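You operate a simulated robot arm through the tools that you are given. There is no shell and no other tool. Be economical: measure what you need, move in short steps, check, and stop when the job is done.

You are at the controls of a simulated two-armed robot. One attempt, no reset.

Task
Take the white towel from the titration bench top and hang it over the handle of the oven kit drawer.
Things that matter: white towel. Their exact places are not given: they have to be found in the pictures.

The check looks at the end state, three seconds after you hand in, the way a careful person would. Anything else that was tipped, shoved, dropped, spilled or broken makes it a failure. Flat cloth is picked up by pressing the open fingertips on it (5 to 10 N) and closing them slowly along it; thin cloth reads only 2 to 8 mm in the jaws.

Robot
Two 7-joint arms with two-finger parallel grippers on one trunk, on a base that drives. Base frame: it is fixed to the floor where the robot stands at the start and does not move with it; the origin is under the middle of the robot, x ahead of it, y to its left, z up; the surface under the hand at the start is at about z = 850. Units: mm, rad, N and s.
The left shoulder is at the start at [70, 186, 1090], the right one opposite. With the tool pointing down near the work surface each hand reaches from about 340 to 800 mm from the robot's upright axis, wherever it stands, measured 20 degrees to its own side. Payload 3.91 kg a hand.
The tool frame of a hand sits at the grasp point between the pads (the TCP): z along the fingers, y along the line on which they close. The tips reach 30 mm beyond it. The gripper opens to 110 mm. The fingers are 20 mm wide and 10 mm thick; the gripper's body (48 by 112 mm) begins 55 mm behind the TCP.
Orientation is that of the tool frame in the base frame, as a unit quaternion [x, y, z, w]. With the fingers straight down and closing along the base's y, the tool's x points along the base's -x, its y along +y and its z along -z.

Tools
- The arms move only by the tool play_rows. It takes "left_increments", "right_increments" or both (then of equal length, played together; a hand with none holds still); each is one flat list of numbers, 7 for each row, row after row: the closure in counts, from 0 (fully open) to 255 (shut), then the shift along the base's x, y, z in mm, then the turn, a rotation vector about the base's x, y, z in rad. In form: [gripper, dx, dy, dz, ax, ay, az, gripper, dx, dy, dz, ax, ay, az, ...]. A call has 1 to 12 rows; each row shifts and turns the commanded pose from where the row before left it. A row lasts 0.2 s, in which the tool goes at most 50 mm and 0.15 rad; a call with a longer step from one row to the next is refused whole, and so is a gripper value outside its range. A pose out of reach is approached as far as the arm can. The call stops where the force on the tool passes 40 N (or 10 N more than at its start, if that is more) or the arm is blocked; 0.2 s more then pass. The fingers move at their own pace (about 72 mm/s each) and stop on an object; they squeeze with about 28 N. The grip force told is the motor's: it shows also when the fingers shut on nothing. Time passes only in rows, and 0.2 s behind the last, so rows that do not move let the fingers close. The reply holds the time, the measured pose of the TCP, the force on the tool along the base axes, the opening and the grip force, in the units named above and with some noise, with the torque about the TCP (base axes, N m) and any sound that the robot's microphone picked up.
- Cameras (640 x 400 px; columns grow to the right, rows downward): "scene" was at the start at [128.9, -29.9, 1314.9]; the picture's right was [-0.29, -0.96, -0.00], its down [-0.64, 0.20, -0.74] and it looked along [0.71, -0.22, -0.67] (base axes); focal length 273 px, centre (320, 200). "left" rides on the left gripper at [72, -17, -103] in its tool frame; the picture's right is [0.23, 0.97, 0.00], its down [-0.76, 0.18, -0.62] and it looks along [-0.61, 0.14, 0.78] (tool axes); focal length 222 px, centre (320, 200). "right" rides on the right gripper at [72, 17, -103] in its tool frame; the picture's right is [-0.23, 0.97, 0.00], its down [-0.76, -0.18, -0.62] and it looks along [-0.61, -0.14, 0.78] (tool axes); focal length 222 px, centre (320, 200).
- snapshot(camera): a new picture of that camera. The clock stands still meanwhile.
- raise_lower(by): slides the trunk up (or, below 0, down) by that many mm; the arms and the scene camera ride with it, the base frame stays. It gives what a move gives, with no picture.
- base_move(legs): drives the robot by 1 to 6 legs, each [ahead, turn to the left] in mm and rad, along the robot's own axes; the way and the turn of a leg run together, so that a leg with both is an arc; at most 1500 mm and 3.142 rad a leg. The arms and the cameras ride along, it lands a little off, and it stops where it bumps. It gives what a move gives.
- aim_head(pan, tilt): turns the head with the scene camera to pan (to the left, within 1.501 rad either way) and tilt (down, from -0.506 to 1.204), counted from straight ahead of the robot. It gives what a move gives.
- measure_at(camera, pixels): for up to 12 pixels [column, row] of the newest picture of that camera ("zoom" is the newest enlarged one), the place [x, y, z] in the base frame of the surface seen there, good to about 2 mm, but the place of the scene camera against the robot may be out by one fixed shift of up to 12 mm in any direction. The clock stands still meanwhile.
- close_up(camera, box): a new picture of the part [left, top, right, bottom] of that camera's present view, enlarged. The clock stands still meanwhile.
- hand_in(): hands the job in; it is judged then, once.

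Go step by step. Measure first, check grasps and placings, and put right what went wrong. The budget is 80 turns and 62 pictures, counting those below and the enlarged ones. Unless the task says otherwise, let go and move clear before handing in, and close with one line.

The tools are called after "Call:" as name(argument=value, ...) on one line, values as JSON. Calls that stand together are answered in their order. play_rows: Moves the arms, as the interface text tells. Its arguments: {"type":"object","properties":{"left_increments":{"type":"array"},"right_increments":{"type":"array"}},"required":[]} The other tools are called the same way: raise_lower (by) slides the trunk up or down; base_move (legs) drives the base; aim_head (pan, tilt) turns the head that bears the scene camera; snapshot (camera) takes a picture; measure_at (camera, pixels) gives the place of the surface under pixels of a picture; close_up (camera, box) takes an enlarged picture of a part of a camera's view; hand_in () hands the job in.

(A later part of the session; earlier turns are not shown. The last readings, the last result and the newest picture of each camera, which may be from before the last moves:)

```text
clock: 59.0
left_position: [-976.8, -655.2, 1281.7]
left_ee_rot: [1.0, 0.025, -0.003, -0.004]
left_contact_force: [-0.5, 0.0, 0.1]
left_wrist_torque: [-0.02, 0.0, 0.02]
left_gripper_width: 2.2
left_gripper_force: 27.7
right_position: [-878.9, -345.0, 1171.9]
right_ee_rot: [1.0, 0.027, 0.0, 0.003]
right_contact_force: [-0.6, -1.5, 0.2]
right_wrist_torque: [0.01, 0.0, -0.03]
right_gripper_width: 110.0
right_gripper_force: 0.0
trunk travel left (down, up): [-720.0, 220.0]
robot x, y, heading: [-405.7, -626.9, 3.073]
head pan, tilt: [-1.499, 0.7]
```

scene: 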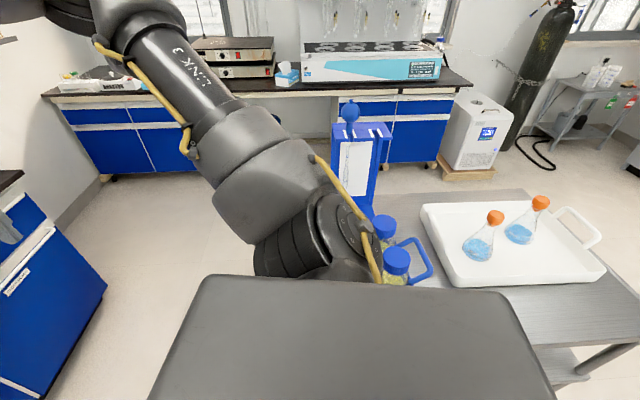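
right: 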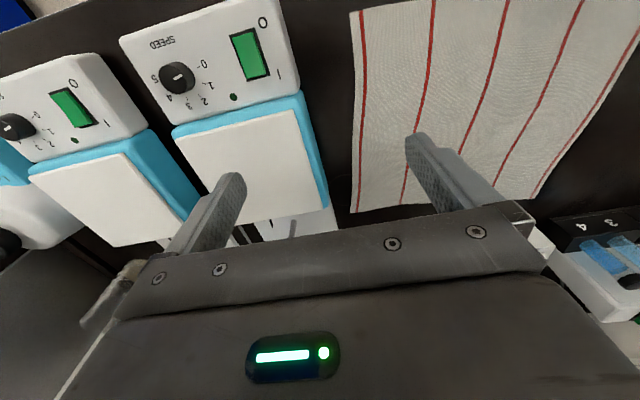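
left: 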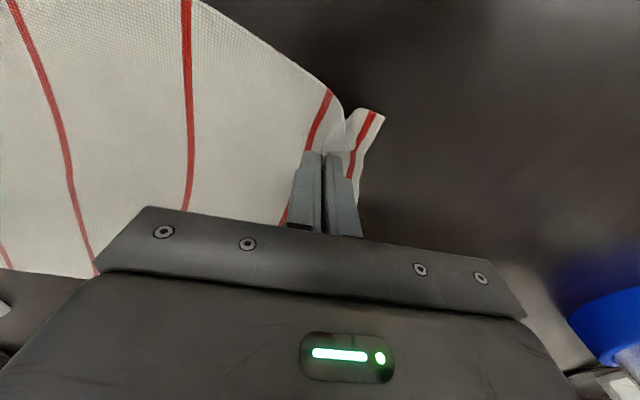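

The robot is in the corridor facing −x. I'll straighten slightly, drive 925 mm and turn left to face the drawer.

Call:
base_move(legs=[[0, 0.055], [925, 0]])

Call:
base_move(legs=[[0, 1.57]])

Call:
aim_head(pan=0.0, tilt=0.8)

Call:
snapshot(camera="scene")

```text
clock: 64.3
left_position: [-1901.8, -662.1, 1280.8]
left_ee_rot: [0.999, 0.046, -0.003, -0.004]
left_contact_force: [0.2, 0.8, -0.8]
left_wrist_torque: [0.03, 0.0, 0.0]
left_gripper_width: 2.0
left_gripper_force: 27.9
right_position: [-1815.4, -348.5, 1172.4]
right_ee_rot: [0.999, 0.049, -0.001, 0.003]
right_contact_force: [0.4, -0.7, -0.1]
right_wrist_torque: [0.0, 0.01, -0.02]
right_gripper_width: 109.9
right_gripper_force: 0.0
trunk travel left (down, up): [-720.0, 220.0]
robot x, y, heading: [-1335.8, -608.1, 3.116]
head pan, tilt: [-1.499, 0.7]
```

```text
clock: 68.6
left_position: [-1256.0, -1174.2, 1279.8]
left_ee_rot: [0.658, 0.753, -0.005, -0.001]
left_contact_force: [0.6, -0.4, -0.6]
left_wrist_torque: [-0.01, 0.0, -0.02]
left_gripper_width: 2.0
left_gripper_force: 28.2
right_position: [-1572.5, -1102.7, 1171.3]
right_ee_rot: [0.657, 0.754, 0.003, 0.001]
right_contact_force: [0.3, -0.6, 0.4]
right_wrist_torque: [0.0, -0.02, -0.01]
right_gripper_width: 110.0
right_gripper_force: 0.0
trunk travel left (down, up): [-720.0, 220.0]
robot x, y, heading: [-1332.0, -607.6, -1.557]
head pan, tilt: [-1.499, 0.7]
```

```text
clock: 70.2
left_position: [-1255.7, -1174.8, 1280.9]
left_ee_rot: [0.659, 0.752, -0.005, -0.002]
left_contact_force: [-0.4, 0.9, -0.6]
left_wrist_torque: [-0.03, -0.01, -0.02]
left_gripper_width: 1.7
left_gripper_force: 27.9
right_position: [-1571.6, -1102.0, 1170.7]
right_ee_rot: [0.657, 0.754, 0.002, 0.002]
right_contact_force: [0.7, 0.1, 0.3]
right_wrist_torque: [0.0, 0.03, 0.04]
right_gripper_width: 110.0
right_gripper_force: 0.0
trunk travel left (down, up): [-720.0, 220.0]
robot x, y, heading: [-1329.4, -606.3, -1.559]
head pan, tilt: [0.0, 0.799]
```

```text
31 pictures are left
```

scene: 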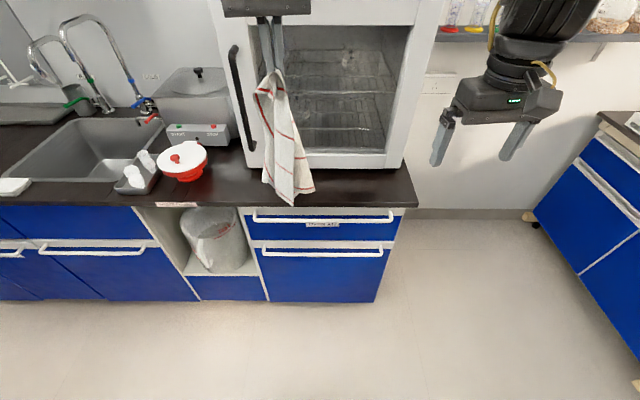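

The robot faces the OVEN KIT drawer squarely, handle at (255..392, 218). I'll enlarge the handle and measure.

Call:
close_up(camera="scene", box=[230, 150, 430, 275])

Call:
measure_at(camera="scene", pixels=[[256, 218], [300, 219], [340, 219], [390, 219], [320, 205], [350, 203], [320, 209], [320, 232], [340, 254], [320, 246], [405, 190]])

```text
3.20 times, centred on (330, 212) of scene
```

zoom: 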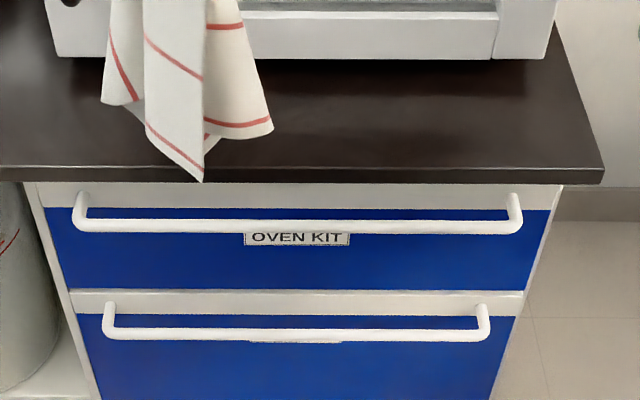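

```text
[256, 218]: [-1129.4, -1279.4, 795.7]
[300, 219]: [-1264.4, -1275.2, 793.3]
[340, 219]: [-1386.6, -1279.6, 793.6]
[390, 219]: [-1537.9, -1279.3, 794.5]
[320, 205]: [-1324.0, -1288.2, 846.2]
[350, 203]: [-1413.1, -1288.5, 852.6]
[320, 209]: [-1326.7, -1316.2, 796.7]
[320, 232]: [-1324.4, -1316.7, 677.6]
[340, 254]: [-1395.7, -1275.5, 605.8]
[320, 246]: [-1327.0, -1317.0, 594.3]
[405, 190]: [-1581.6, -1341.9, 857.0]
```

The handle is 425 mm long (x −1120 to −1545), with its bar at y ≈ −1281, z ≈ 790 and the bench edge overhanging at −1288. I'll open the drawer with the right hand so the towel can drop behind the bar, starting by pitching that hand to point forward.

Call:
play_rows(right_increments=[100, 0, 0, 0, 0, 0, -0.136, 100, 13, 0, -15, -0.143, 0, 0, 100, 13, 0, -15, -0.143, 0, 0, 100, 13, 0, -15, -0.143, 0, 0, 100, 13, 0, -15, -0.143, 0, 0, 100, 13, 0, -15, -0.143, 0, 0, 100, 13, 0, -15, -0.143, 0, 0, 100, 13, 0, -15, -0.143, 0, 0, 100, 13, 0, -15, -0.143, 0, 0, 100, 13, 0, -15, -0.143, 0, 0, 100, 13, 0, -15, -0.143, 0, 0, 100, 13, 0, -15, -0.141, 0, 0])

```text
clock: 72.8
left_position: [-1254.5, -1174.3, 1280.1]
left_ee_rot: [0.658, 0.753, -0.005, -0.001]
left_contact_force: [1.4, -0.9, -0.2]
left_wrist_torque: [0.0, 0.02, -0.05]
left_gripper_width: 2.1
left_gripper_force: 28.0
right_position: [-1536.2, -1190.5, 1042.4]
right_ee_rot: [0.499, 0.502, -0.5, 0.499]
right_contact_force: [-0.5, -0.8, -0.4]
right_wrist_torque: [0.0, 0.01, -0.03]
right_gripper_width: 67.0
right_gripper_force: 0.0
right hand out of reach, approached as far as the arm can: row 3, 4, 5, 6, 7, 8, 9, 11, 12
trunk travel left (down, up): [-720.0, 220.0]
robot x, y, heading: [-1332.8, -609.6, -1.551]
head pan, tilt: [0.0, 0.799]
```

The hand now points forward at (−1536,−1190,1042). I'll roll it a quarter turn so it closes vertically, lowering it as it rolls.

Call:
play_rows(right_increments=[100, 0, 0, -10, 0, -0.143, 0, 100, 0, 0, -10, 0, -0.143, 0, 100, 0, 0, -10, 0, -0.143, 0, 100, 0, 0, -10, 0, -0.143, 0, 100, 0, 0, -10, 0, -0.143, 0, 100, 0, 0, -10, 0, -0.143, 0, 100, 0, 0, -10, 0, -0.143, 0, 100, 0, 0, -10, 0, -0.143, 0, 100, 0, 0, -10, 0, -0.143, 0, 100, 0, 0, -10, 0, -0.143, 0, 100, 0, 0, -10, 0, -0.141, 0])

```text
clock: 75.2
left_position: [-1254.5, -1174.7, 1280.8]
left_ee_rot: [0.658, 0.753, -0.006, -0.001]
left_contact_force: [-0.8, 0.0, -0.4]
left_wrist_torque: [0.02, 0.0, -0.02]
left_gripper_width: 2.0
left_gripper_force: 28.2
right_position: [-1331.2, -1252.8, 1056.0]
right_ee_rot: [0.695, 0.029, -0.015, 0.718]
right_contact_force: [1.0, 0.2, 0.3]
right_wrist_torque: [-0.02, 0.02, 0.0]
right_gripper_width: 67.1
right_gripper_force: 0.0
right hand out of reach, approached as far as the arm can: row 1, 2, 3, 4, 5, 6, 7, 8, 9, 10, 11
trunk travel left (down, up): [-720.0, 220.0]
robot x, y, heading: [-1333.4, -607.0, -1.561]
head pan, tilt: [0.0, 0.799]
```

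The orientation is right (closing along z), but the shoulder is too high for the target. I'll move the left hand with the towel aside to x ≈ −985, pull the right hand back from the oven, and then lower the trunk.

Call:
play_rows(left_increments=[255, 38, 0, 0, 0, 0, 0, 255, 38, 0, 0, 0, 0, 0, 255, 38, 0, 0, 0, 0, 0, 255, 38, 0, 0, 0, 0, 0, 255, 38, 0, 0, 0, 0, 0, 255, 38, 0, 0, 0, 0, 0, 255, 38, 0, 0, 0, 0, 0], right_increments=[100, -15, 10, 0, 0, 0, 0, 100, -15, 10, 0, 0, 0, 0, 100, -15, 0, 0, 0, 0, 0, 100, -15, 0, 0, 0, 0, 0, 100, -15, 0, 0, 0, 0, 0, 100, -15, 0, 0, 0, 0, 0, 100, -10, 0, 0, 0, 0, 0])

Call:
snapshot(camera="scene")

```text
clock: 76.8
left_position: [-986.2, -1169.4, 1274.7]
left_ee_rot: [0.659, 0.753, -0.007, -0.001]
left_contact_force: [-0.4, -1.0, -0.2]
left_wrist_torque: [0.0, 0.03, -0.01]
left_gripper_width: 2.0
left_gripper_force: 27.9
left hand out of reach, approached as far as the arm can: row 7
right_position: [-1399.5, -1281.3, 1080.0]
right_ee_rot: [0.695, 0.03, -0.016, 0.718]
right_contact_force: [0.7, 0.6, 0.5]
right_wrist_torque: [0.0, 0.01, -0.01]
right_gripper_width: 67.1
right_gripper_force: 0.0
right hand out of reach, approached as far as the arm can: row 1, 2, 3, 4, 5, 6, 7
trunk travel left (down, up): [-720.0, 220.0]
robot x, y, heading: [-1331.3, -607.6, -1.556]
head pan, tilt: [0.0, 0.799]
```

```text
29 pictures are left
```

scene: 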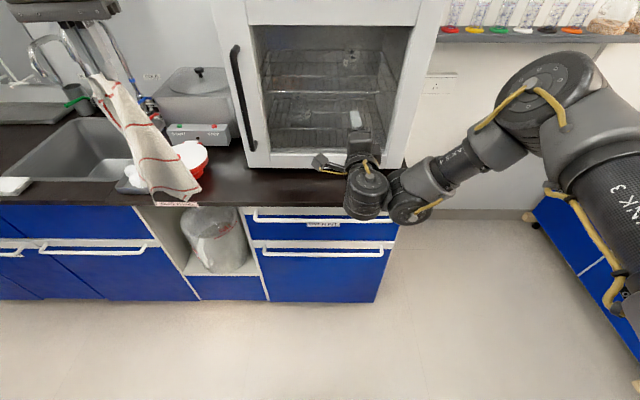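

The right hand's tips are at y ≈ −1311, beyond the bench edge, so I must not lower yet. I'll back the base 100 mm (clear of the table) and then lower the trunk 250 mm.

Call:
base_move(legs=[[-100, 0]])

Call:
raise_lower(by=-250)

Call:
play_rows(right_increments=[100, 0, 10, 0, 0, 0, 0])

Call:
snapshot(camera="scene")

```text
clock: 77.9
left_position: [-990.9, -1102.8, 1280.9]
left_ee_rot: [0.658, 0.753, -0.012, 0.002]
left_contact_force: [-0.2, 0.9, 0.1]
left_wrist_torque: [-0.04, 0.01, -0.05]
left_gripper_width: 1.9
left_gripper_force: 28.6
right_position: [-1402.9, -1216.7, 1084.1]
right_ee_rot: [0.693, 0.029, -0.014, 0.72]
right_contact_force: [0.3, 1.3, 0.0]
right_wrist_torque: [0.05, 0.01, -0.07]
right_gripper_width: 66.9
right_gripper_force: 0.1
trunk travel left (down, up): [-720.0, 220.0]
robot x, y, heading: [-1329.8, -549.4, -1.555]
head pan, tilt: [0.0, 0.799]
stopped in leg 1: the robot was blocked; the commanded pose is now the measured one
```

```text
clock: 80.5
left_position: [-991.2, -1109.5, 1028.3]
left_ee_rot: [0.659, 0.753, -0.009, 0.001]
left_contact_force: [0.5, -0.1, -0.6]
left_wrist_torque: [0.02, -0.01, -0.01]
left_gripper_width: 1.6
left_gripper_force: 27.1
right_position: [-1403.4, -1221.1, 831.8]
right_ee_rot: [0.695, 0.03, -0.015, 0.718]
right_contact_force: [0.3, -0.1, -0.2]
right_wrist_torque: [0.01, -0.02, -0.02]
right_gripper_width: 66.8
right_gripper_force: 0.0
trunk travel left (down, up): [-470.0, 470.0]
robot x, y, heading: [-1332.1, -550.2, -1.558]
head pan, tilt: [0.0, 0.799]
```

```text
clock: 80.9
left_position: [-992.7, -1109.6, 1027.3]
left_ee_rot: [0.659, 0.752, -0.009, 0.001]
left_contact_force: [0.0, -0.6, 0.3]
left_wrist_torque: [0.01, -0.05, -0.03]
left_gripper_width: 2.0
left_gripper_force: 28.0
right_position: [-1402.5, -1221.7, 831.4]
right_ee_rot: [0.695, 0.028, -0.015, 0.719]
right_contact_force: [0.3, 0.1, -0.8]
right_wrist_torque: [-0.03, 0.02, -0.01]
right_gripper_width: 67.0
right_gripper_force: 0.1
right hand out of reach, approached as far as the arm can: row 1
trunk travel left (down, up): [-470.0, 470.0]
robot x, y, heading: [-1336.0, -548.1, -1.559]
head pan, tilt: [0.0, 0.799]
```

```text
28 pictures are left
```

scene: 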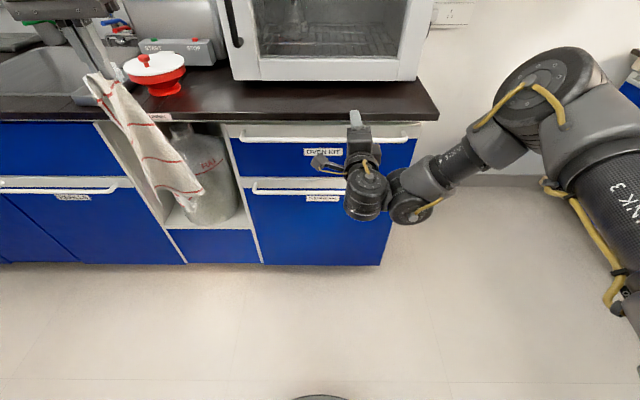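

Further retreat is blocked by the table, so I'll use a steeper grip: pitching the hand 45° down makes the reach easier and still lets one finger slip behind the bar under the overhang. I'll rotate +0.785 about x while backing off.

Call:
play_rows(right_increments=[100, 0, 6, 0, 0.131, 0, 0, 100, 0, 6, 0, 0.131, 0, 0, 100, 0, 6, 0, 0.131, 0, 0, 100, 0, 6, 0, 0.131, 0, 0, 100, 0, 6, 0, 0.131, 0, 0, 100, 0, 6, 0, 0.131, 0, 0, 100, 0, 0, 0, 0, 0, 0])

Call:
snapshot(camera="scene")

Call:
snapshot(camera="right")

```text
clock: 82.5
left_position: [-990.7, -1108.4, 1028.5]
left_ee_rot: [0.659, 0.752, -0.009, 0.002]
left_contact_force: [0.4, 0.5, 0.0]
left_wrist_torque: [0.01, -0.04, -0.03]
left_gripper_width: 1.9
left_gripper_force: 28.2
right_position: [-1401.9, -1184.9, 830.2]
right_ee_rot: [0.917, 0.034, -0.003, 0.397]
right_contact_force: [-0.3, -0.1, 0.6]
right_wrist_torque: [0.01, 0.0, -0.01]
right_gripper_width: 66.9
right_gripper_force: 0.0
trunk travel left (down, up): [-470.0, 470.0]
robot x, y, heading: [-1331.8, -548.1, -1.553]
head pan, tilt: [0.0, 0.799]
```

```text
27 pictures are left
```

scene: 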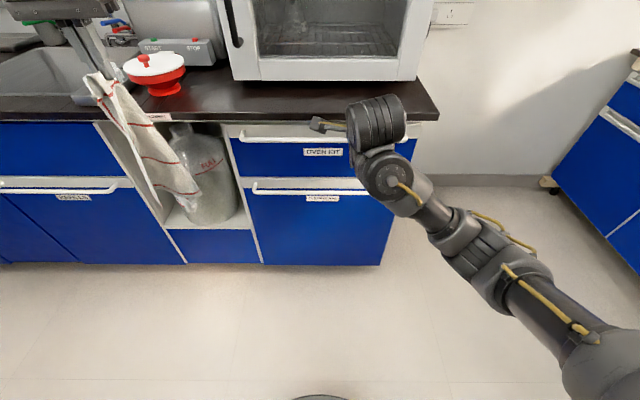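

```text
26 pictures are left
```

right: 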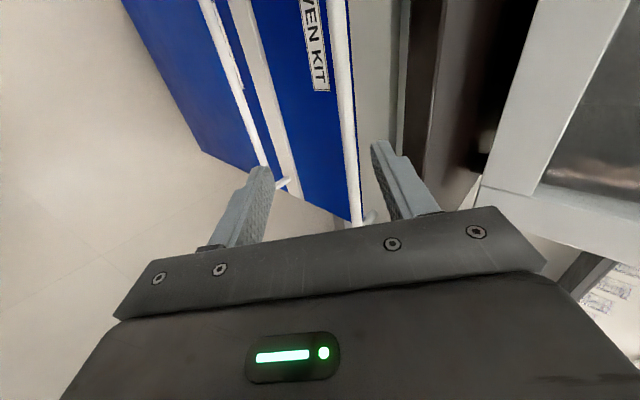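

The pose is now reachable, and the wrist camera sees the bar at (345,110) between the fingers. I'll measure the bar, face and bench edge with this camera.

Call:
measure_at(camera="right", pixels=[[341, 60], [346, 110], [352, 160], [336, 60], [350, 110], [375, 60], [400, 60], [404, 100], [412, 60], [430, 60], [290, 60], [318, 110]])

Call:
close_up(camera="right", box=[280, 20, 480, 220])

```text
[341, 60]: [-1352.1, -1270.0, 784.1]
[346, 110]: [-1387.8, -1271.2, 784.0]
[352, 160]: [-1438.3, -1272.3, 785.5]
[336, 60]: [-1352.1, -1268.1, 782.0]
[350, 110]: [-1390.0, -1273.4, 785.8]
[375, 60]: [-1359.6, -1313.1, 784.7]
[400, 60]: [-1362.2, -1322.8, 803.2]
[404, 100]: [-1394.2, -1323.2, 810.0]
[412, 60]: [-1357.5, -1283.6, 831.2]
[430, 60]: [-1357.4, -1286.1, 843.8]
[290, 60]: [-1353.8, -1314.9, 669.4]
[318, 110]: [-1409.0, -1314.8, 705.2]
```

```text
2.00 times, centred on (380, 120) of right
```

zoom: 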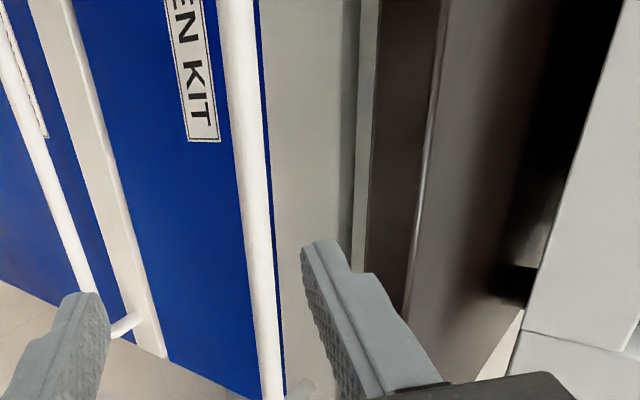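

The bar's centre is about (y −1275, z 780), the bench edge is at y −1284 with its underside about z 820, and the face is at −1314. I'll narrow the fingers to about 32 mm and slide in along the tool axis, one finger behind the bar.

Call:
play_rows(right_increments=[180, 0, -20, -1, 0, 0, 0, 180, 0, -19, -1, 0, 0, 0, 180, 0, 0, 0, 0, 0, 0, 180, 0, -10, -10, 0, 0, 0, 180, 0, -10, -10, 0, 0, 0])

Call:
snapshot(camera="right")

```text
clock: 83.7
left_position: [-991.4, -1107.8, 1027.3]
left_ee_rot: [0.658, 0.753, -0.008, 0.002]
left_contact_force: [-0.4, 0.4, -0.3]
left_wrist_torque: [-0.01, -0.02, -0.03]
left_gripper_width: 1.8
left_gripper_force: 28.1
right_position: [-1402.5, -1243.2, 808.6]
right_ee_rot: [0.917, 0.033, -0.003, 0.398]
right_contact_force: [0.2, -0.6, -0.5]
right_wrist_torque: [0.01, -0.01, 0.0]
right_gripper_width: 32.2
right_gripper_force: 0.0
trunk travel left (down, up): [-470.0, 470.0]
robot x, y, heading: [-1331.9, -547.1, -1.556]
head pan, tilt: [0.0, 0.799]
```

```text
24 pictures are left
```

right: 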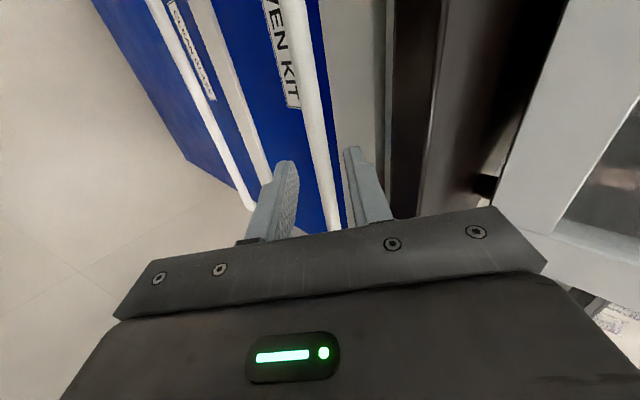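

The bar runs centrally between the fingertips, so I'll advance the rest of the way and close.

Call:
play_rows(right_increments=[180, 0, -8, -7, 0, 0, 0, 180, 0, -8, -7, 0, 0, 0, 180, 0, -8, -7, 0, 0, 0, 210, 0, 0, 0, 0, 0, 0, 255, 0, 0, 0, 0, 0, 0, 255, 0, 0, 0, 0, 0, 0, 255, 0, 0, 0, 0, 0, 0])

Call:
snapshot(camera="right")

```text
clock: 85.3
left_position: [-990.9, -1108.8, 1027.3]
left_ee_rot: [0.657, 0.754, -0.009, 0.001]
left_contact_force: [-0.3, -0.1, -0.2]
left_wrist_torque: [0.03, 0.0, -0.02]
left_gripper_width: 2.0
left_gripper_force: 28.5
right_position: [-1403.6, -1267.9, 786.7]
right_ee_rot: [0.917, 0.032, -0.002, 0.399]
right_contact_force: [0.7, -1.8, 2.3]
right_wrist_torque: [-0.04, -0.84, -0.55]
right_gripper_width: 13.8
right_gripper_force: 44.8
trunk travel left (down, up): [-470.0, 470.0]
robot x, y, heading: [-1334.4, -552.7, -1.559]
head pan, tilt: [0.0, 0.799]
```

```text
23 pictures are left
```

right: 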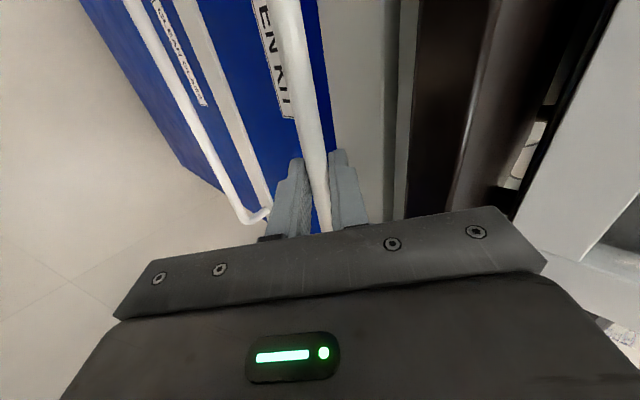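

The bar is gripped (13.8 mm between the jaws). I'll pull straight out (+y) gently.

Call:
play_rows(right_increments=[255, 0, 5, 0, 0, 0, 0, 255, 0, 8, 0, 0, 0, 0, 255, 0, 10, 0, 0, 0, 0, 255, 0, 10, 0, 0, 0, 0, 255, 0, 10, 0, 0, 0, 0, 255, 0, 10, 0, 0, 0, 0])

```text
clock: 86.7
left_position: [-992.6, -1108.7, 1029.1]
left_ee_rot: [0.659, 0.752, -0.009, 0.001]
left_contact_force: [0.1, -0.4, 0.2]
left_wrist_torque: [-0.01, 0.02, -0.03]
left_gripper_width: 1.9
left_gripper_force: 28.1
right_position: [-1403.2, -1215.5, 787.8]
right_ee_rot: [0.917, 0.032, -0.002, 0.398]
right_contact_force: [-7.6, 1.5, 2.5]
right_wrist_torque: [0.02, -0.33, -0.99]
right_gripper_width: 13.8
right_gripper_force: 44.9
trunk travel left (down, up): [-470.0, 470.0]
robot x, y, heading: [-1333.0, -550.4, -1.564]
head pan, tilt: [0.0, 0.799]
```

The drawer slides freely, so I'll pull another 60 mm and check.

Call:
play_rows(right_increments=[255, 0, 10, 0, 0, 0, 0, 255, 0, 10, 0, 0, 0, 0, 255, 0, 10, 0, 0, 0, 0, 255, 0, 10, 0, 0, 0, 0, 255, 0, 10, 0, 0, 0, 0, 255, 0, 10, 0, 0, 0, 0])

Call:
snapshot(camera="scene")

```text
clock: 88.1
left_position: [-993.1, -1110.4, 1027.3]
left_ee_rot: [0.659, 0.752, -0.007, 0.001]
left_contact_force: [0.6, 0.0, -0.3]
left_wrist_torque: [0.01, -0.02, -0.04]
left_gripper_width: 1.7
left_gripper_force: 27.7
right_position: [-1403.3, -1155.9, 787.1]
right_ee_rot: [0.918, 0.032, -0.003, 0.396]
right_contact_force: [-8.8, 1.0, -8.2]
right_wrist_torque: [0.02, -0.72, -0.57]
right_gripper_width: 13.4
right_gripper_force: 45.5
trunk travel left (down, up): [-470.0, 470.0]
robot x, y, heading: [-1333.9, -551.0, -1.555]
head pan, tilt: [0.0, 0.799]
```

```text
22 pictures are left
```

scene: 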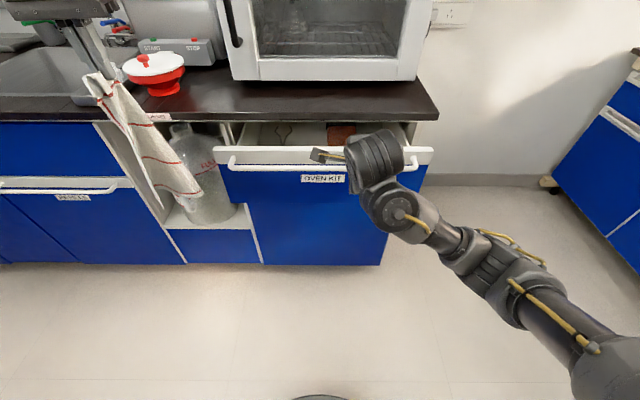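

The drawer is open 112 mm. I'll release the bar, back the right hand out along its axis, and measure the towel's lowest point.

Call:
play_rows(right_increments=[180, 0, 0, 0, 0, 0, 0, 180, 0, 0, 0, 0, 0, 0, 180, 0, 10, 10, 0, 0, 0, 180, 0, 12, 12, 0, 0, 0, 180, 0, 15, 15, 0, 0, 0, 180, 0, 15, 15, 0, 0, 0, 180, 0, 10, 20, 0, 0, 0])

Call:
measure_at(camera="scene", pixels=[[192, 199], [162, 212], [110, 105], [150, 150], [280, 164], [280, 150], [300, 170], [280, 154]])

Call:
snapshot(camera="scene")

```text
clock: 89.7
left_position: [-991.6, -1109.7, 1026.6]
left_ee_rot: [0.659, 0.752, -0.009, 0.0]
left_contact_force: [-0.2, 0.4, -0.4]
left_wrist_torque: [-0.01, 0.01, 0.0]
left_gripper_width: 1.9
left_gripper_force: 28.7
right_position: [-1403.6, -1123.7, 818.5]
right_ee_rot: [0.917, 0.033, -0.003, 0.397]
right_contact_force: [-0.8, -0.2, 0.7]
right_wrist_torque: [0.02, -0.02, 0.0]
right_gripper_width: 32.2
right_gripper_force: 0.0
right hand out of reach, approached as far as the arm can: row 5, 6, 7
trunk travel left (down, up): [-470.0, 470.0]
robot x, y, heading: [-1333.0, -547.4, -1.555]
head pan, tilt: [0.0, 0.799]
```

```text
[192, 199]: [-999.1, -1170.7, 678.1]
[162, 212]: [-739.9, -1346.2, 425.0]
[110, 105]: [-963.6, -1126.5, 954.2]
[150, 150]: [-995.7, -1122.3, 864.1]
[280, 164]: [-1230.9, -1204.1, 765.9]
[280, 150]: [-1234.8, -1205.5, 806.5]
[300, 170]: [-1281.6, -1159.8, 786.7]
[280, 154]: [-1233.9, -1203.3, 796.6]
```

```text
21 pictures are left
```

scene: 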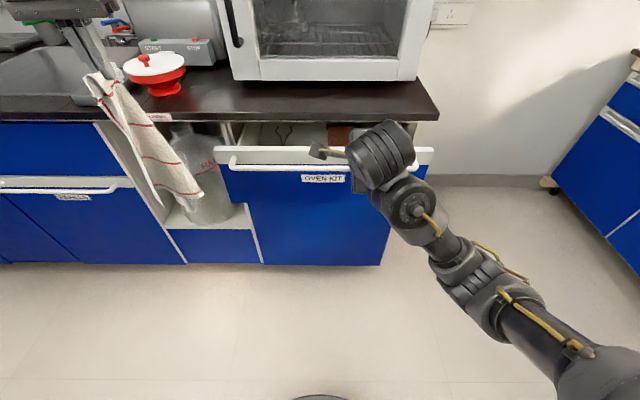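

The towel's lowest point is about 365 mm below the left TCP. I'll take a closer look at its hanging shape before threading it.

Call:
close_up(camera="scene", box=[60, 60, 260, 230])

Call:
measure_at(camera="zoom", pixels=[[170, 120], [250, 200], [310, 290], [290, 380], [320, 440], [370, 400], [430, 420], [440, 410], [240, 300], [300, 350]])

```text
2.35 times, centred on (160, 145) of scene
```

zoom: 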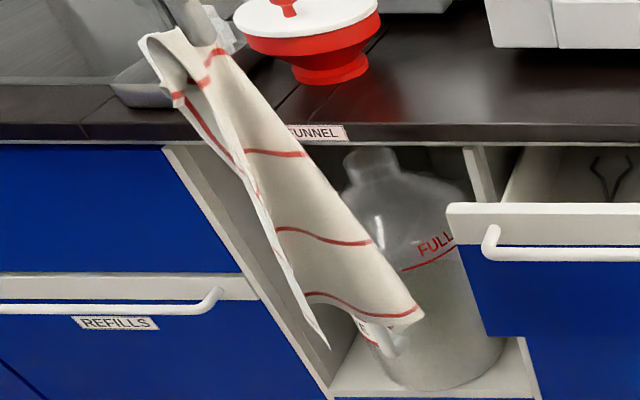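

```text
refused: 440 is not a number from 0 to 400
```

Call:
measure_at(camera="zoom", pixels=[[170, 110], [230, 100], [250, 190], [310, 290], [322, 335], [380, 333], [415, 315], [340, 310], [300, 240], [360, 250], [280, 150], [240, 170]])

```text
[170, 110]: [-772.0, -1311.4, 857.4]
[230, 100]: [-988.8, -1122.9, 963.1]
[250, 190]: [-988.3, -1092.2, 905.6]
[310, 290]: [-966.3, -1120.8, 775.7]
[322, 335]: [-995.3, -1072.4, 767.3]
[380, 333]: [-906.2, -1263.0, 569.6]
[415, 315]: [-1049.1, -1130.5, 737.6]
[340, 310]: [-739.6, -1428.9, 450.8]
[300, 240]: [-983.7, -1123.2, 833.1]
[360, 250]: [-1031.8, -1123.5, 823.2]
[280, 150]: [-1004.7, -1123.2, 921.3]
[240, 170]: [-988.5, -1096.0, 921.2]
```

The main sheet hangs in a plane parallel to the bar with its lowest tip about 40–60 mm behind the hand. I'll raise the trunk 250 mm, shift the right hand outward and bring the left hand to x ≈ −1250.

Call:
raise_lower(by=250)

Call:
play_rows(left_increments=[255, -30, -4, 0, 0, 0, 0, 255, -30, -4, 0, 0, 0, 0, 255, -30, -4, 0, 0, 0, 0, 255, -30, -4, 0, 0, 0, 0, 255, -30, -4, 0, 0, 0, 0, 255, -30, -4, 0, 0, 0, 0, 255, -30, -4, 0, 0, 0, 0, 255, -30, -4, 0, 0, 0, 0, 255, -20, 0, 0, 0, 0, 0, 255, 0, 0, 0, 0, 0, 0, 255, 0, 0, 0, 0, 0, 0, 255, 0, 0, 0, 0, 0, 0], right_increments=[180, -15, 0, 0, 0, 0, 0, 180, -15, 0, 0, 0, 0, 0, 180, -15, 0, 0, 0, 0, 0, 180, -15, 0, 0, 0, 0, 0, 180, -15, 0, 0, 0, 0, 0, 180, -15, 0, 0, 0, 0, 0, 180, -15, 0, 0, 0, 0, 0, 180, 0, 0, 0, 0, 0, 0, 180, 0, 0, 0, 0, 0, 0, 180, 0, 0, 0, 0, 0, 0, 180, 0, 0, 0, 0, 0, 0, 180, 0, 0, 0, 0, 0, 0])

Call:
snapshot(camera="scene")

```text
clock: 92.3
left_position: [-991.2, -1109.7, 1277.3]
left_ee_rot: [0.659, 0.752, -0.008, 0.001]
left_contact_force: [-0.2, -0.9, -0.3]
left_wrist_torque: [-0.01, 0.01, -0.04]
left_gripper_width: 2.1
left_gripper_force: 27.8
right_position: [-1402.3, -1124.6, 1068.4]
right_ee_rot: [0.917, 0.032, -0.003, 0.398]
right_contact_force: [0.2, 1.2, -0.3]
right_wrist_torque: [0.0, -0.02, 0.02]
right_gripper_width: 32.1
right_gripper_force: 0.0
trunk travel left (down, up): [-720.0, 220.0]
robot x, y, heading: [-1332.7, -551.0, -1.557]
head pan, tilt: [0.0, 0.799]
```

```text
clock: 94.9
left_position: [-1254.5, -1136.0, 1277.9]
left_ee_rot: [0.659, 0.752, -0.008, 0.002]
left_contact_force: [0.5, 0.8, 0.1]
left_wrist_torque: [0.0, 0.0, -0.03]
left_gripper_width: 1.9
left_gripper_force: 28.2
left hand out of reach, approached as far as the arm can: row 9
right_position: [-1508.4, -1124.7, 1068.4]
right_ee_rot: [0.917, 0.033, -0.003, 0.398]
right_contact_force: [1.1, 0.0, -0.1]
right_wrist_torque: [0.02, -0.01, -0.02]
right_gripper_width: 32.6
right_gripper_force: 0.0
trunk travel left (down, up): [-720.0, 220.0]
robot x, y, heading: [-1333.2, -548.6, -1.558]
head pan, tilt: [0.0, 0.799]
```

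```text
19 pictures are left
```

scene: 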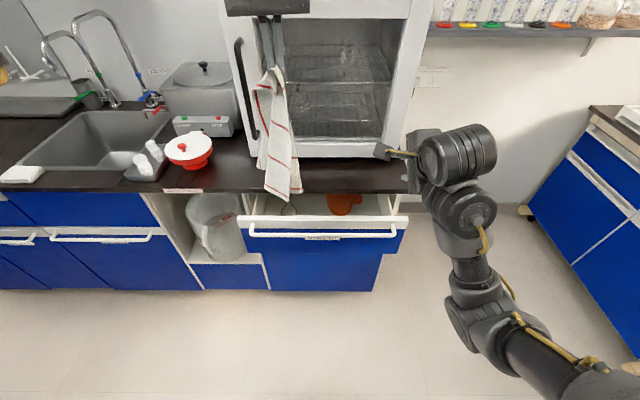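

The towel is now above the open drawer with its tip at about (285,200). I'll enlarge and measure.

Call:
close_up(camera="scene", box=[220, 130, 360, 250])

Call:
measure_at(camera="scene", pixels=[[284, 198], [289, 192], [298, 190], [270, 188], [280, 180], [275, 150], [290, 170], [262, 165], [275, 130], [330, 235], [300, 233], [330, 225]])

```text
3.33 times, centred on (290, 190) of scene
```

zoom: 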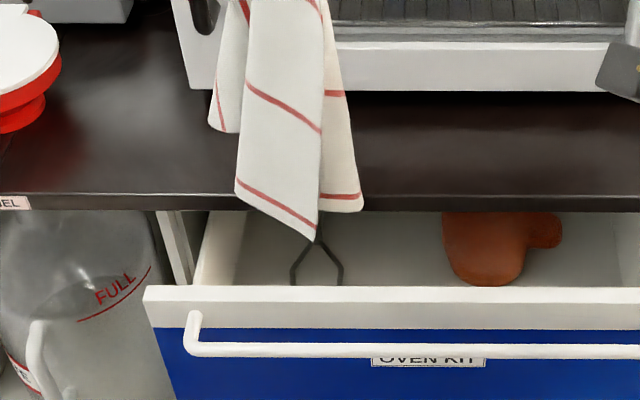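

```text
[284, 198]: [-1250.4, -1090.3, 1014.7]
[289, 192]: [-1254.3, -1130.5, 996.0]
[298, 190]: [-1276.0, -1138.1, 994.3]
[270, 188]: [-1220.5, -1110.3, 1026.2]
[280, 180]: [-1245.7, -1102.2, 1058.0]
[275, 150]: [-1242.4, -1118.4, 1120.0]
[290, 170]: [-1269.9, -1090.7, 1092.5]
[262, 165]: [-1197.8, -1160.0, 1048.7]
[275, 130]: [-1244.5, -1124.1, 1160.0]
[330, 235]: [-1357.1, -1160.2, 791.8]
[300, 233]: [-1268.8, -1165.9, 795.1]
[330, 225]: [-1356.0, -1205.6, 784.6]
```

The visible front and side corners sit at z ≈ 1000, and the hidden lowest tip is about 61 mm behind the hand (z ≈ 928). I'll shift the hand +10 mm in y to centre that tip over the gap (y −1170 to −1202), and lower slowly.

Call:
play_rows(left_increments=[255, 0, 10, 0, 0, 0, 0, 255, 0, 0, -20, 0, 0, 0, 255, 0, 0, -20, 0, 0, 0, 255, 0, 0, -20, 0, 0, 0, 255, 0, 0, -20, 0, 0, 0, 255, 0, 0, -20, 0, 0, 0, 255, 0, 0, -15, 0, 0, 0, 255, 0, 0, 0, 0, 0, 0, 255, 0, 0, 0, 0, 0, 0])

Call:
close_up(camera="scene", box=[220, 130, 360, 250])

```text
clock: 96.9
left_position: [-1254.9, -1127.6, 1160.8]
left_ee_rot: [0.659, 0.752, -0.007, 0.001]
left_contact_force: [0.7, -0.5, 0.1]
left_wrist_torque: [0.01, -0.01, -0.01]
left_gripper_width: 2.0
left_gripper_force: 28.6
right_position: [-1508.9, -1124.7, 1067.2]
right_ee_rot: [0.917, 0.033, -0.003, 0.397]
right_contact_force: [0.2, 0.5, -0.2]
right_wrist_torque: [-0.01, 0.01, 0.02]
right_gripper_width: 32.4
right_gripper_force: 0.0
trunk travel left (down, up): [-720.0, 220.0]
robot x, y, heading: [-1331.9, -546.7, -1.554]
head pan, tilt: [0.0, 0.799]
```

```text
3.33 times, centred on (290, 190) of scene
```

zoom: 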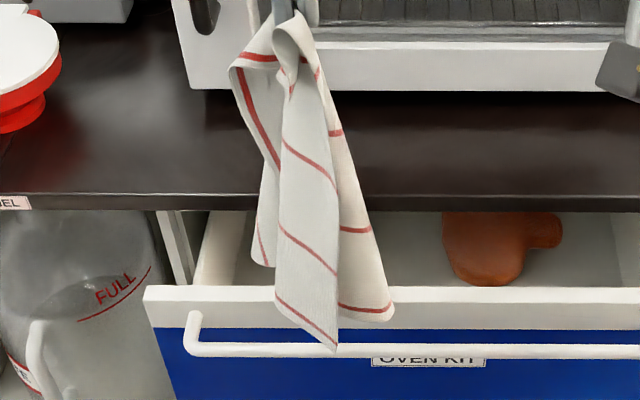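

Call:
measure_at(camera="zoom", pixels=[[330, 342], [378, 312], [360, 316], [262, 255], [345, 300], [300, 310], [388, 300], [310, 200]])

Call:
snapshot(camera="left")

```text
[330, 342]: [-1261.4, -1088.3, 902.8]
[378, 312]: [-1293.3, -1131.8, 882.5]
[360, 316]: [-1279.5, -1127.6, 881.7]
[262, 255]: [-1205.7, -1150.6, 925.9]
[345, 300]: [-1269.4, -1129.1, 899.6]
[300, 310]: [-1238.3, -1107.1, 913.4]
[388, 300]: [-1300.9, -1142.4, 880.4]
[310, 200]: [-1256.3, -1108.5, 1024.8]
```

```text
16 pictures are left
```

left: 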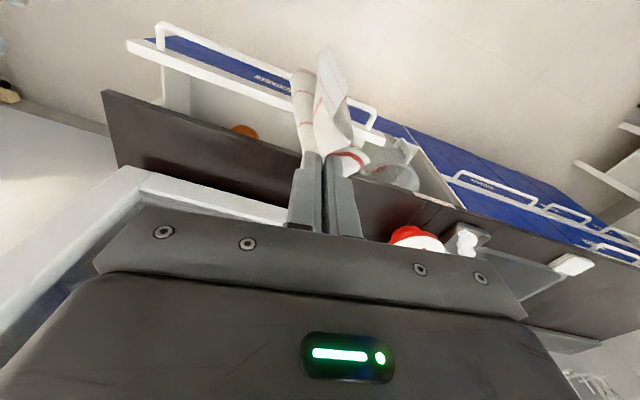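

Only the front corner (y −1088) and lobes (y −1130 to −1150, z ≈ 880) are visible; the longest corner should be hidden behind, about where the gap is. I'll lower another 60 mm and check whether it shows behind the bar.

Call:
play_rows(left_increments=[255, 0, 0, -15, 0, 0, 0, 255, 0, 0, -15, 0, 0, 0, 255, 0, 0, -15, 0, 0, 0, 255, 0, 0, -15, 0, 0, 0, 255, 0, 0, 0, 0, 0, 0, 255, 0, 0, 0, 0, 0, 0, 255, 0, 0, 0, 0, 0, 0])

Call:
close_up(camera="scene", box=[220, 150, 360, 270])

```text
clock: 98.5
left_position: [-1254.4, -1127.4, 1102.2]
left_ee_rot: [0.659, 0.752, -0.009, 0.0]
left_contact_force: [-0.2, -0.8, -0.1]
left_wrist_torque: [0.02, 0.0, 0.0]
left_gripper_width: 2.0
left_gripper_force: 28.1
right_position: [-1508.4, -1124.7, 1067.6]
right_ee_rot: [0.917, 0.034, -0.003, 0.398]
right_contact_force: [-0.1, 1.0, -0.9]
right_wrist_torque: [0.0, -0.01, -0.01]
right_gripper_width: 32.5
right_gripper_force: 0.1
trunk travel left (down, up): [-720.0, 220.0]
robot x, y, heading: [-1333.9, -547.2, -1.55]
head pan, tilt: [0.0, 0.799]
```

```text
3.33 times, centred on (290, 210) of scene
```

zoom: 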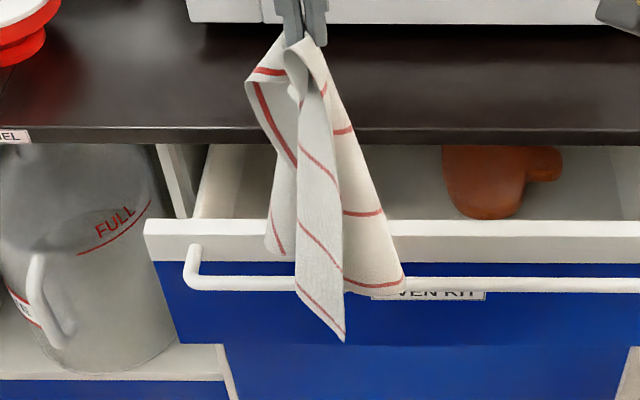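

The hidden corner can't be seen from here. I'll lower 70 mm more and then draw the hand 50 mm toward me; if the back corner is behind the bar, the cloth will stay caught on it.

Call:
play_rows(left_increments=[255, 0, 0, -15, 0, 0, 0, 255, 0, 0, -15, 0, 0, 0, 255, 0, 0, -20, 0, 0, 0, 255, 0, 0, -20, 0, 0, 0, 255, 0, 0, 0, 0, 0, 0, 255, 0, 12, 0, 0, 0, 0, 255, 0, 13, 0, 0, 0, 0, 255, 0, 13, 0, 0, 0, 0, 255, 0, 12, 0, 0, 0, 0, 255, 0, 0, 0, 0, 0, 0, 255, 0, 0, 0, 0, 0, 0])

Call:
close_up(camera="scene", box=[220, 150, 360, 270])

Call:
snapshot(camera="left")

```text
clock: 100.9
left_position: [-1257.0, -1102.7, 1032.7]
left_ee_rot: [0.659, 0.752, -0.008, 0.001]
left_contact_force: [-0.3, 0.0, 0.5]
left_wrist_torque: [0.02, 0.02, -0.03]
left_gripper_width: 2.0
left_gripper_force: 28.1
left hand out of reach, approached as far as the arm can: row 8, 9
right_position: [-1508.8, -1124.1, 1068.3]
right_ee_rot: [0.917, 0.033, -0.002, 0.397]
right_contact_force: [-0.3, 0.1, -0.9]
right_wrist_torque: [0.0, -0.01, -0.01]
right_gripper_width: 32.2
right_gripper_force: 0.0
trunk travel left (down, up): [-720.0, 220.0]
robot x, y, heading: [-1330.8, -549.0, -1.552]
head pan, tilt: [0.0, 0.799]
```

```text
3.33 times, centred on (290, 210) of scene
```

zoom: 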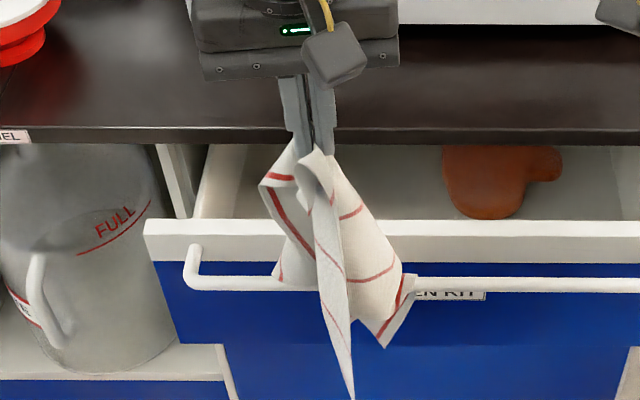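

```text
13 pictures are left
```

left: 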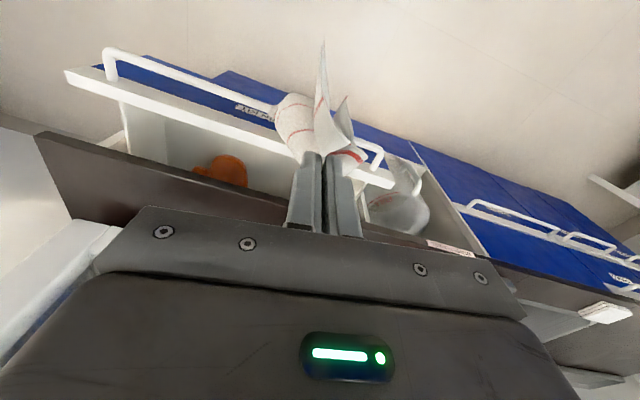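

A second corner now shows at (385,345) below the bar line, so I'll measure depths to tell which side of the bar each piece is on.

Call:
measure_at(camera="zoom", pixels=[[384, 340], [385, 320], [400, 300], [395, 275], [375, 285], [360, 310], [345, 370], [360, 250], [282, 270], [285, 280], [415, 284], [330, 240]])

```text
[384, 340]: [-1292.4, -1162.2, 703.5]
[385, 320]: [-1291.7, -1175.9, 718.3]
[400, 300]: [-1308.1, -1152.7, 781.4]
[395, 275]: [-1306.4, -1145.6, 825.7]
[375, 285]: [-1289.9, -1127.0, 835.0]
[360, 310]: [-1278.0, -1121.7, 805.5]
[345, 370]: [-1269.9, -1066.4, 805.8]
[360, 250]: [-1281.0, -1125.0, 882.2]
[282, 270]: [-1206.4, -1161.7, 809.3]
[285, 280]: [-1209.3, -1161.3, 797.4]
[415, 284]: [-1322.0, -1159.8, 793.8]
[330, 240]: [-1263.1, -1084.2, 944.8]
```

The depths are ambiguous, so I'll take a tighter close-up where the cloth crosses the bar.

Call:
close_up(camera="scene", box=[290, 215, 350, 258])

Call:
measure_at(camera="zoom", pixels=[[420, 190], [400, 240], [380, 280], [350, 300], [330, 340], [340, 380], [300, 300], [360, 220], [480, 200], [440, 160], [280, 230], [370, 330]])

```text
9.30 times, centred on (320, 236) of scene
```

zoom: 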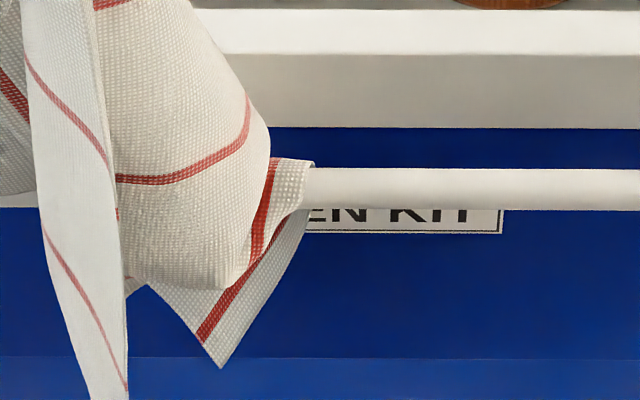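

```text
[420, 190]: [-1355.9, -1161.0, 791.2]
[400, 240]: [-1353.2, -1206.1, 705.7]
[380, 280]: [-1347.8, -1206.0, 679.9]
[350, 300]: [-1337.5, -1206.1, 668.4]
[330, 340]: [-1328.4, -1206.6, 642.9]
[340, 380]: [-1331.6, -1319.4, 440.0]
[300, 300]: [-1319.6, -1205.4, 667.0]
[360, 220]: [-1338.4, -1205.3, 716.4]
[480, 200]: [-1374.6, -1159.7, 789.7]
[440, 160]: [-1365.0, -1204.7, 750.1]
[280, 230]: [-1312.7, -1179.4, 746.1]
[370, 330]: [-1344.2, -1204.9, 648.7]
```

The close-up shows the long corner has landed on the bar's top and slid to the front, so it isn't threaded. I'll raise 125 mm and yaw the hand clockwise about 0.9 rad so that corner swings out to the right, where I can see it.

Call:
play_rows(left_increments=[255, 0, 0, 25, 0, 0, 0, 255, 0, 0, 25, 0, 0, 0, 255, 0, 0, 25, 0, 0, 0, 255, 0, 0, 25, 0, 0, 0, 255, 0, -10, 25, 0, 0, 0, 255, 0, -10, 0, 0, 0, -0.15, 255, 0, -10, 0, 0, 0, -0.15, 255, 0, -5, 0, 0, 0, -0.15, 255, 0, 0, 0, 0, 0, -0.15, 255, 0, 0, 0, 0, 0, -0.15, 255, 0, 0, 0, 0, 0, -0.15, 255, 0, 0, 0, 0, 0, 0])

Call:
play_rows(left_increments=[255, 0, 0, 0, 0, 0, 0, 255, 0, 0, 0, 0, 0, 0, 255, 0, 0, 0, 0, 0, 0])

Call:
close_up(camera="scene", box=[220, 140, 360, 260])

```text
clock: 103.5
left_position: [-1255.3, -1136.7, 1157.8]
left_ee_rot: [0.92, 0.391, -0.009, -0.003]
left_contact_force: [-0.5, 0.2, 0.1]
left_wrist_torque: [-0.02, 0.0, 0.05]
left_gripper_width: 1.7
left_gripper_force: 27.3
right_position: [-1508.4, -1124.5, 1067.7]
right_ee_rot: [0.917, 0.034, -0.003, 0.397]
right_contact_force: [0.3, -1.7, 0.2]
right_wrist_torque: [-0.02, -0.02, -0.03]
right_gripper_width: 32.3
right_gripper_force: 0.1
trunk travel left (down, up): [-720.0, 220.0]
robot x, y, heading: [-1333.4, -551.2, -1.559]
head pan, tilt: [0.0, 0.799]
```

```text
clock: 104.3
left_position: [-1255.2, -1136.0, 1158.6]
left_ee_rot: [0.92, 0.393, -0.009, -0.003]
left_contact_force: [0.0, -0.1, 0.3]
left_wrist_torque: [0.01, -0.01, 0.03]
left_gripper_width: 1.9
left_gripper_force: 27.9
right_position: [-1508.9, -1124.7, 1067.5]
right_ee_rot: [0.917, 0.034, -0.003, 0.398]
right_contact_force: [1.0, 1.1, 0.4]
right_wrist_torque: [0.0, 0.02, 0.02]
right_gripper_width: 32.4
right_gripper_force: 0.1
trunk travel left (down, up): [-720.0, 220.0]
robot x, y, heading: [-1332.6, -549.9, -1.555]
head pan, tilt: [0.0, 0.799]
```

```text
3.33 times, centred on (290, 200) of scene
```

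zoom: 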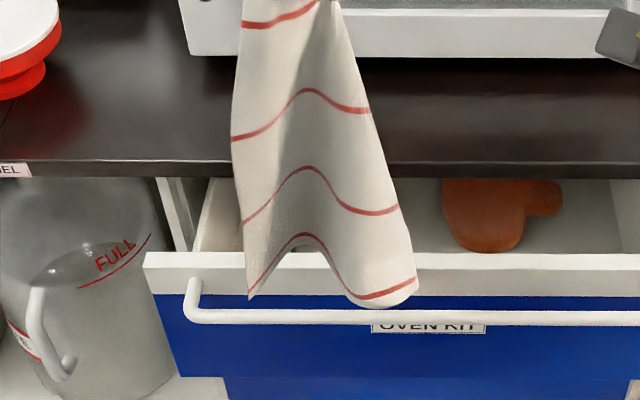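

Now a wide sheet faces me, with the left corner at (250,298) and the right lobe wrapping back at (415,285). I'll measure these.

Call:
measure_at(camera="zoom", pixels=[[251, 292], [262, 280], [305, 240], [350, 295], [380, 303], [413, 285], [405, 230], [300, 150], [245, 200], [375, 130]])

Call:
snapshot(camera="left")

```text
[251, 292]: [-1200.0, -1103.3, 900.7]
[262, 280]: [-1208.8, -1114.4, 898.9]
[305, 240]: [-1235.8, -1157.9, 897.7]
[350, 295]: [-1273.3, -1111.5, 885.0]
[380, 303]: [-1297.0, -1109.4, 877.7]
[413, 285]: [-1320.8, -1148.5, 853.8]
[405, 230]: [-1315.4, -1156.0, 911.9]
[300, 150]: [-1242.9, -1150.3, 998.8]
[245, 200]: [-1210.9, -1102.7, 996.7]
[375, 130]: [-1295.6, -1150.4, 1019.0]
```

```text
10 pictures are left
```

left: 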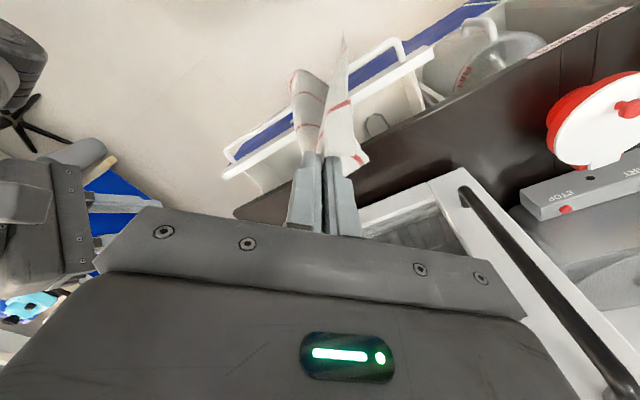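

The hem drops as it goes back (z 878 → 854 at y −1148), so the long corner should be near y ≈ −1185, above the gap. I'll shift 6 mm back, lower 80 mm and look at where the hem crosses the bar.

Call:
play_rows(left_increments=[255, 0, -6, 0, 0, 0, 0, 255, 0, 0, 0, 0, 0, 0, 255, 0, 0, -12, 0, 0, 0, 255, 0, 0, -12, 0, 0, 0, 255, 0, 0, -12, 0, 0, 0, 255, 0, 0, -12, 0, 0, 0, 255, 0, 0, -12, 0, 0, 0, 255, 0, 0, -10, 0, 0, 0, 255, 0, 0, -10, 0, 0, 0, 255, 0, 0, 0, 0, 0, 0, 255, 0, 0, 0, 0, 0, 0])

Call:
close_up(camera="scene", box=[250, 190, 350, 260])

Call:
measure_at(camera="zoom", pixels=[[450, 250], [430, 280], [440, 320], [420, 340], [400, 300], [410, 360], [390, 330], [350, 300], [460, 230], [400, 200], [430, 220], [380, 260]])

```text
clock: 106.7
left_position: [-1254.1, -1143.2, 1078.2]
left_ee_rot: [0.92, 0.392, -0.008, -0.003]
left_contact_force: [0.2, 0.4, -0.1]
left_wrist_torque: [0.02, 0.0, 0.03]
left_gripper_width: 1.8
left_gripper_force: 28.2
right_position: [-1509.2, -1124.3, 1067.1]
right_ee_rot: [0.917, 0.032, -0.003, 0.398]
right_contact_force: [0.1, 0.9, 0.8]
right_wrist_torque: [0.0, 0.02, -0.03]
right_gripper_width: 32.4
right_gripper_force: 0.0
trunk travel left (down, up): [-720.0, 220.0]
robot x, y, heading: [-1333.9, -550.5, -1.555]
head pan, tilt: [0.0, 0.799]
```

```text
5.71 times, centred on (300, 225) of scene
```

zoom: 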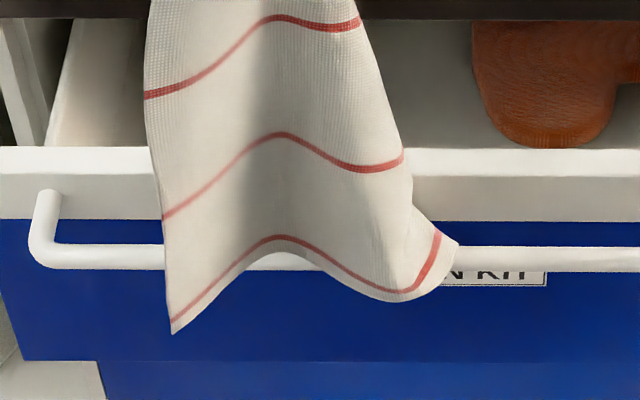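

```text
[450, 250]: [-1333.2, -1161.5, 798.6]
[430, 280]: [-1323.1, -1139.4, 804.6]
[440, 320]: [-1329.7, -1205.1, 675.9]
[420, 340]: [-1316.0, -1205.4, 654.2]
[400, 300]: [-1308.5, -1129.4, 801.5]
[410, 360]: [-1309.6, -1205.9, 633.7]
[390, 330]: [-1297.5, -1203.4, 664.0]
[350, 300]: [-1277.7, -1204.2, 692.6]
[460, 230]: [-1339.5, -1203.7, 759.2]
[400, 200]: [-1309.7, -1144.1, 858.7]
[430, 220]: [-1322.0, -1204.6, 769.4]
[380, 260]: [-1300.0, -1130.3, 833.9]
```

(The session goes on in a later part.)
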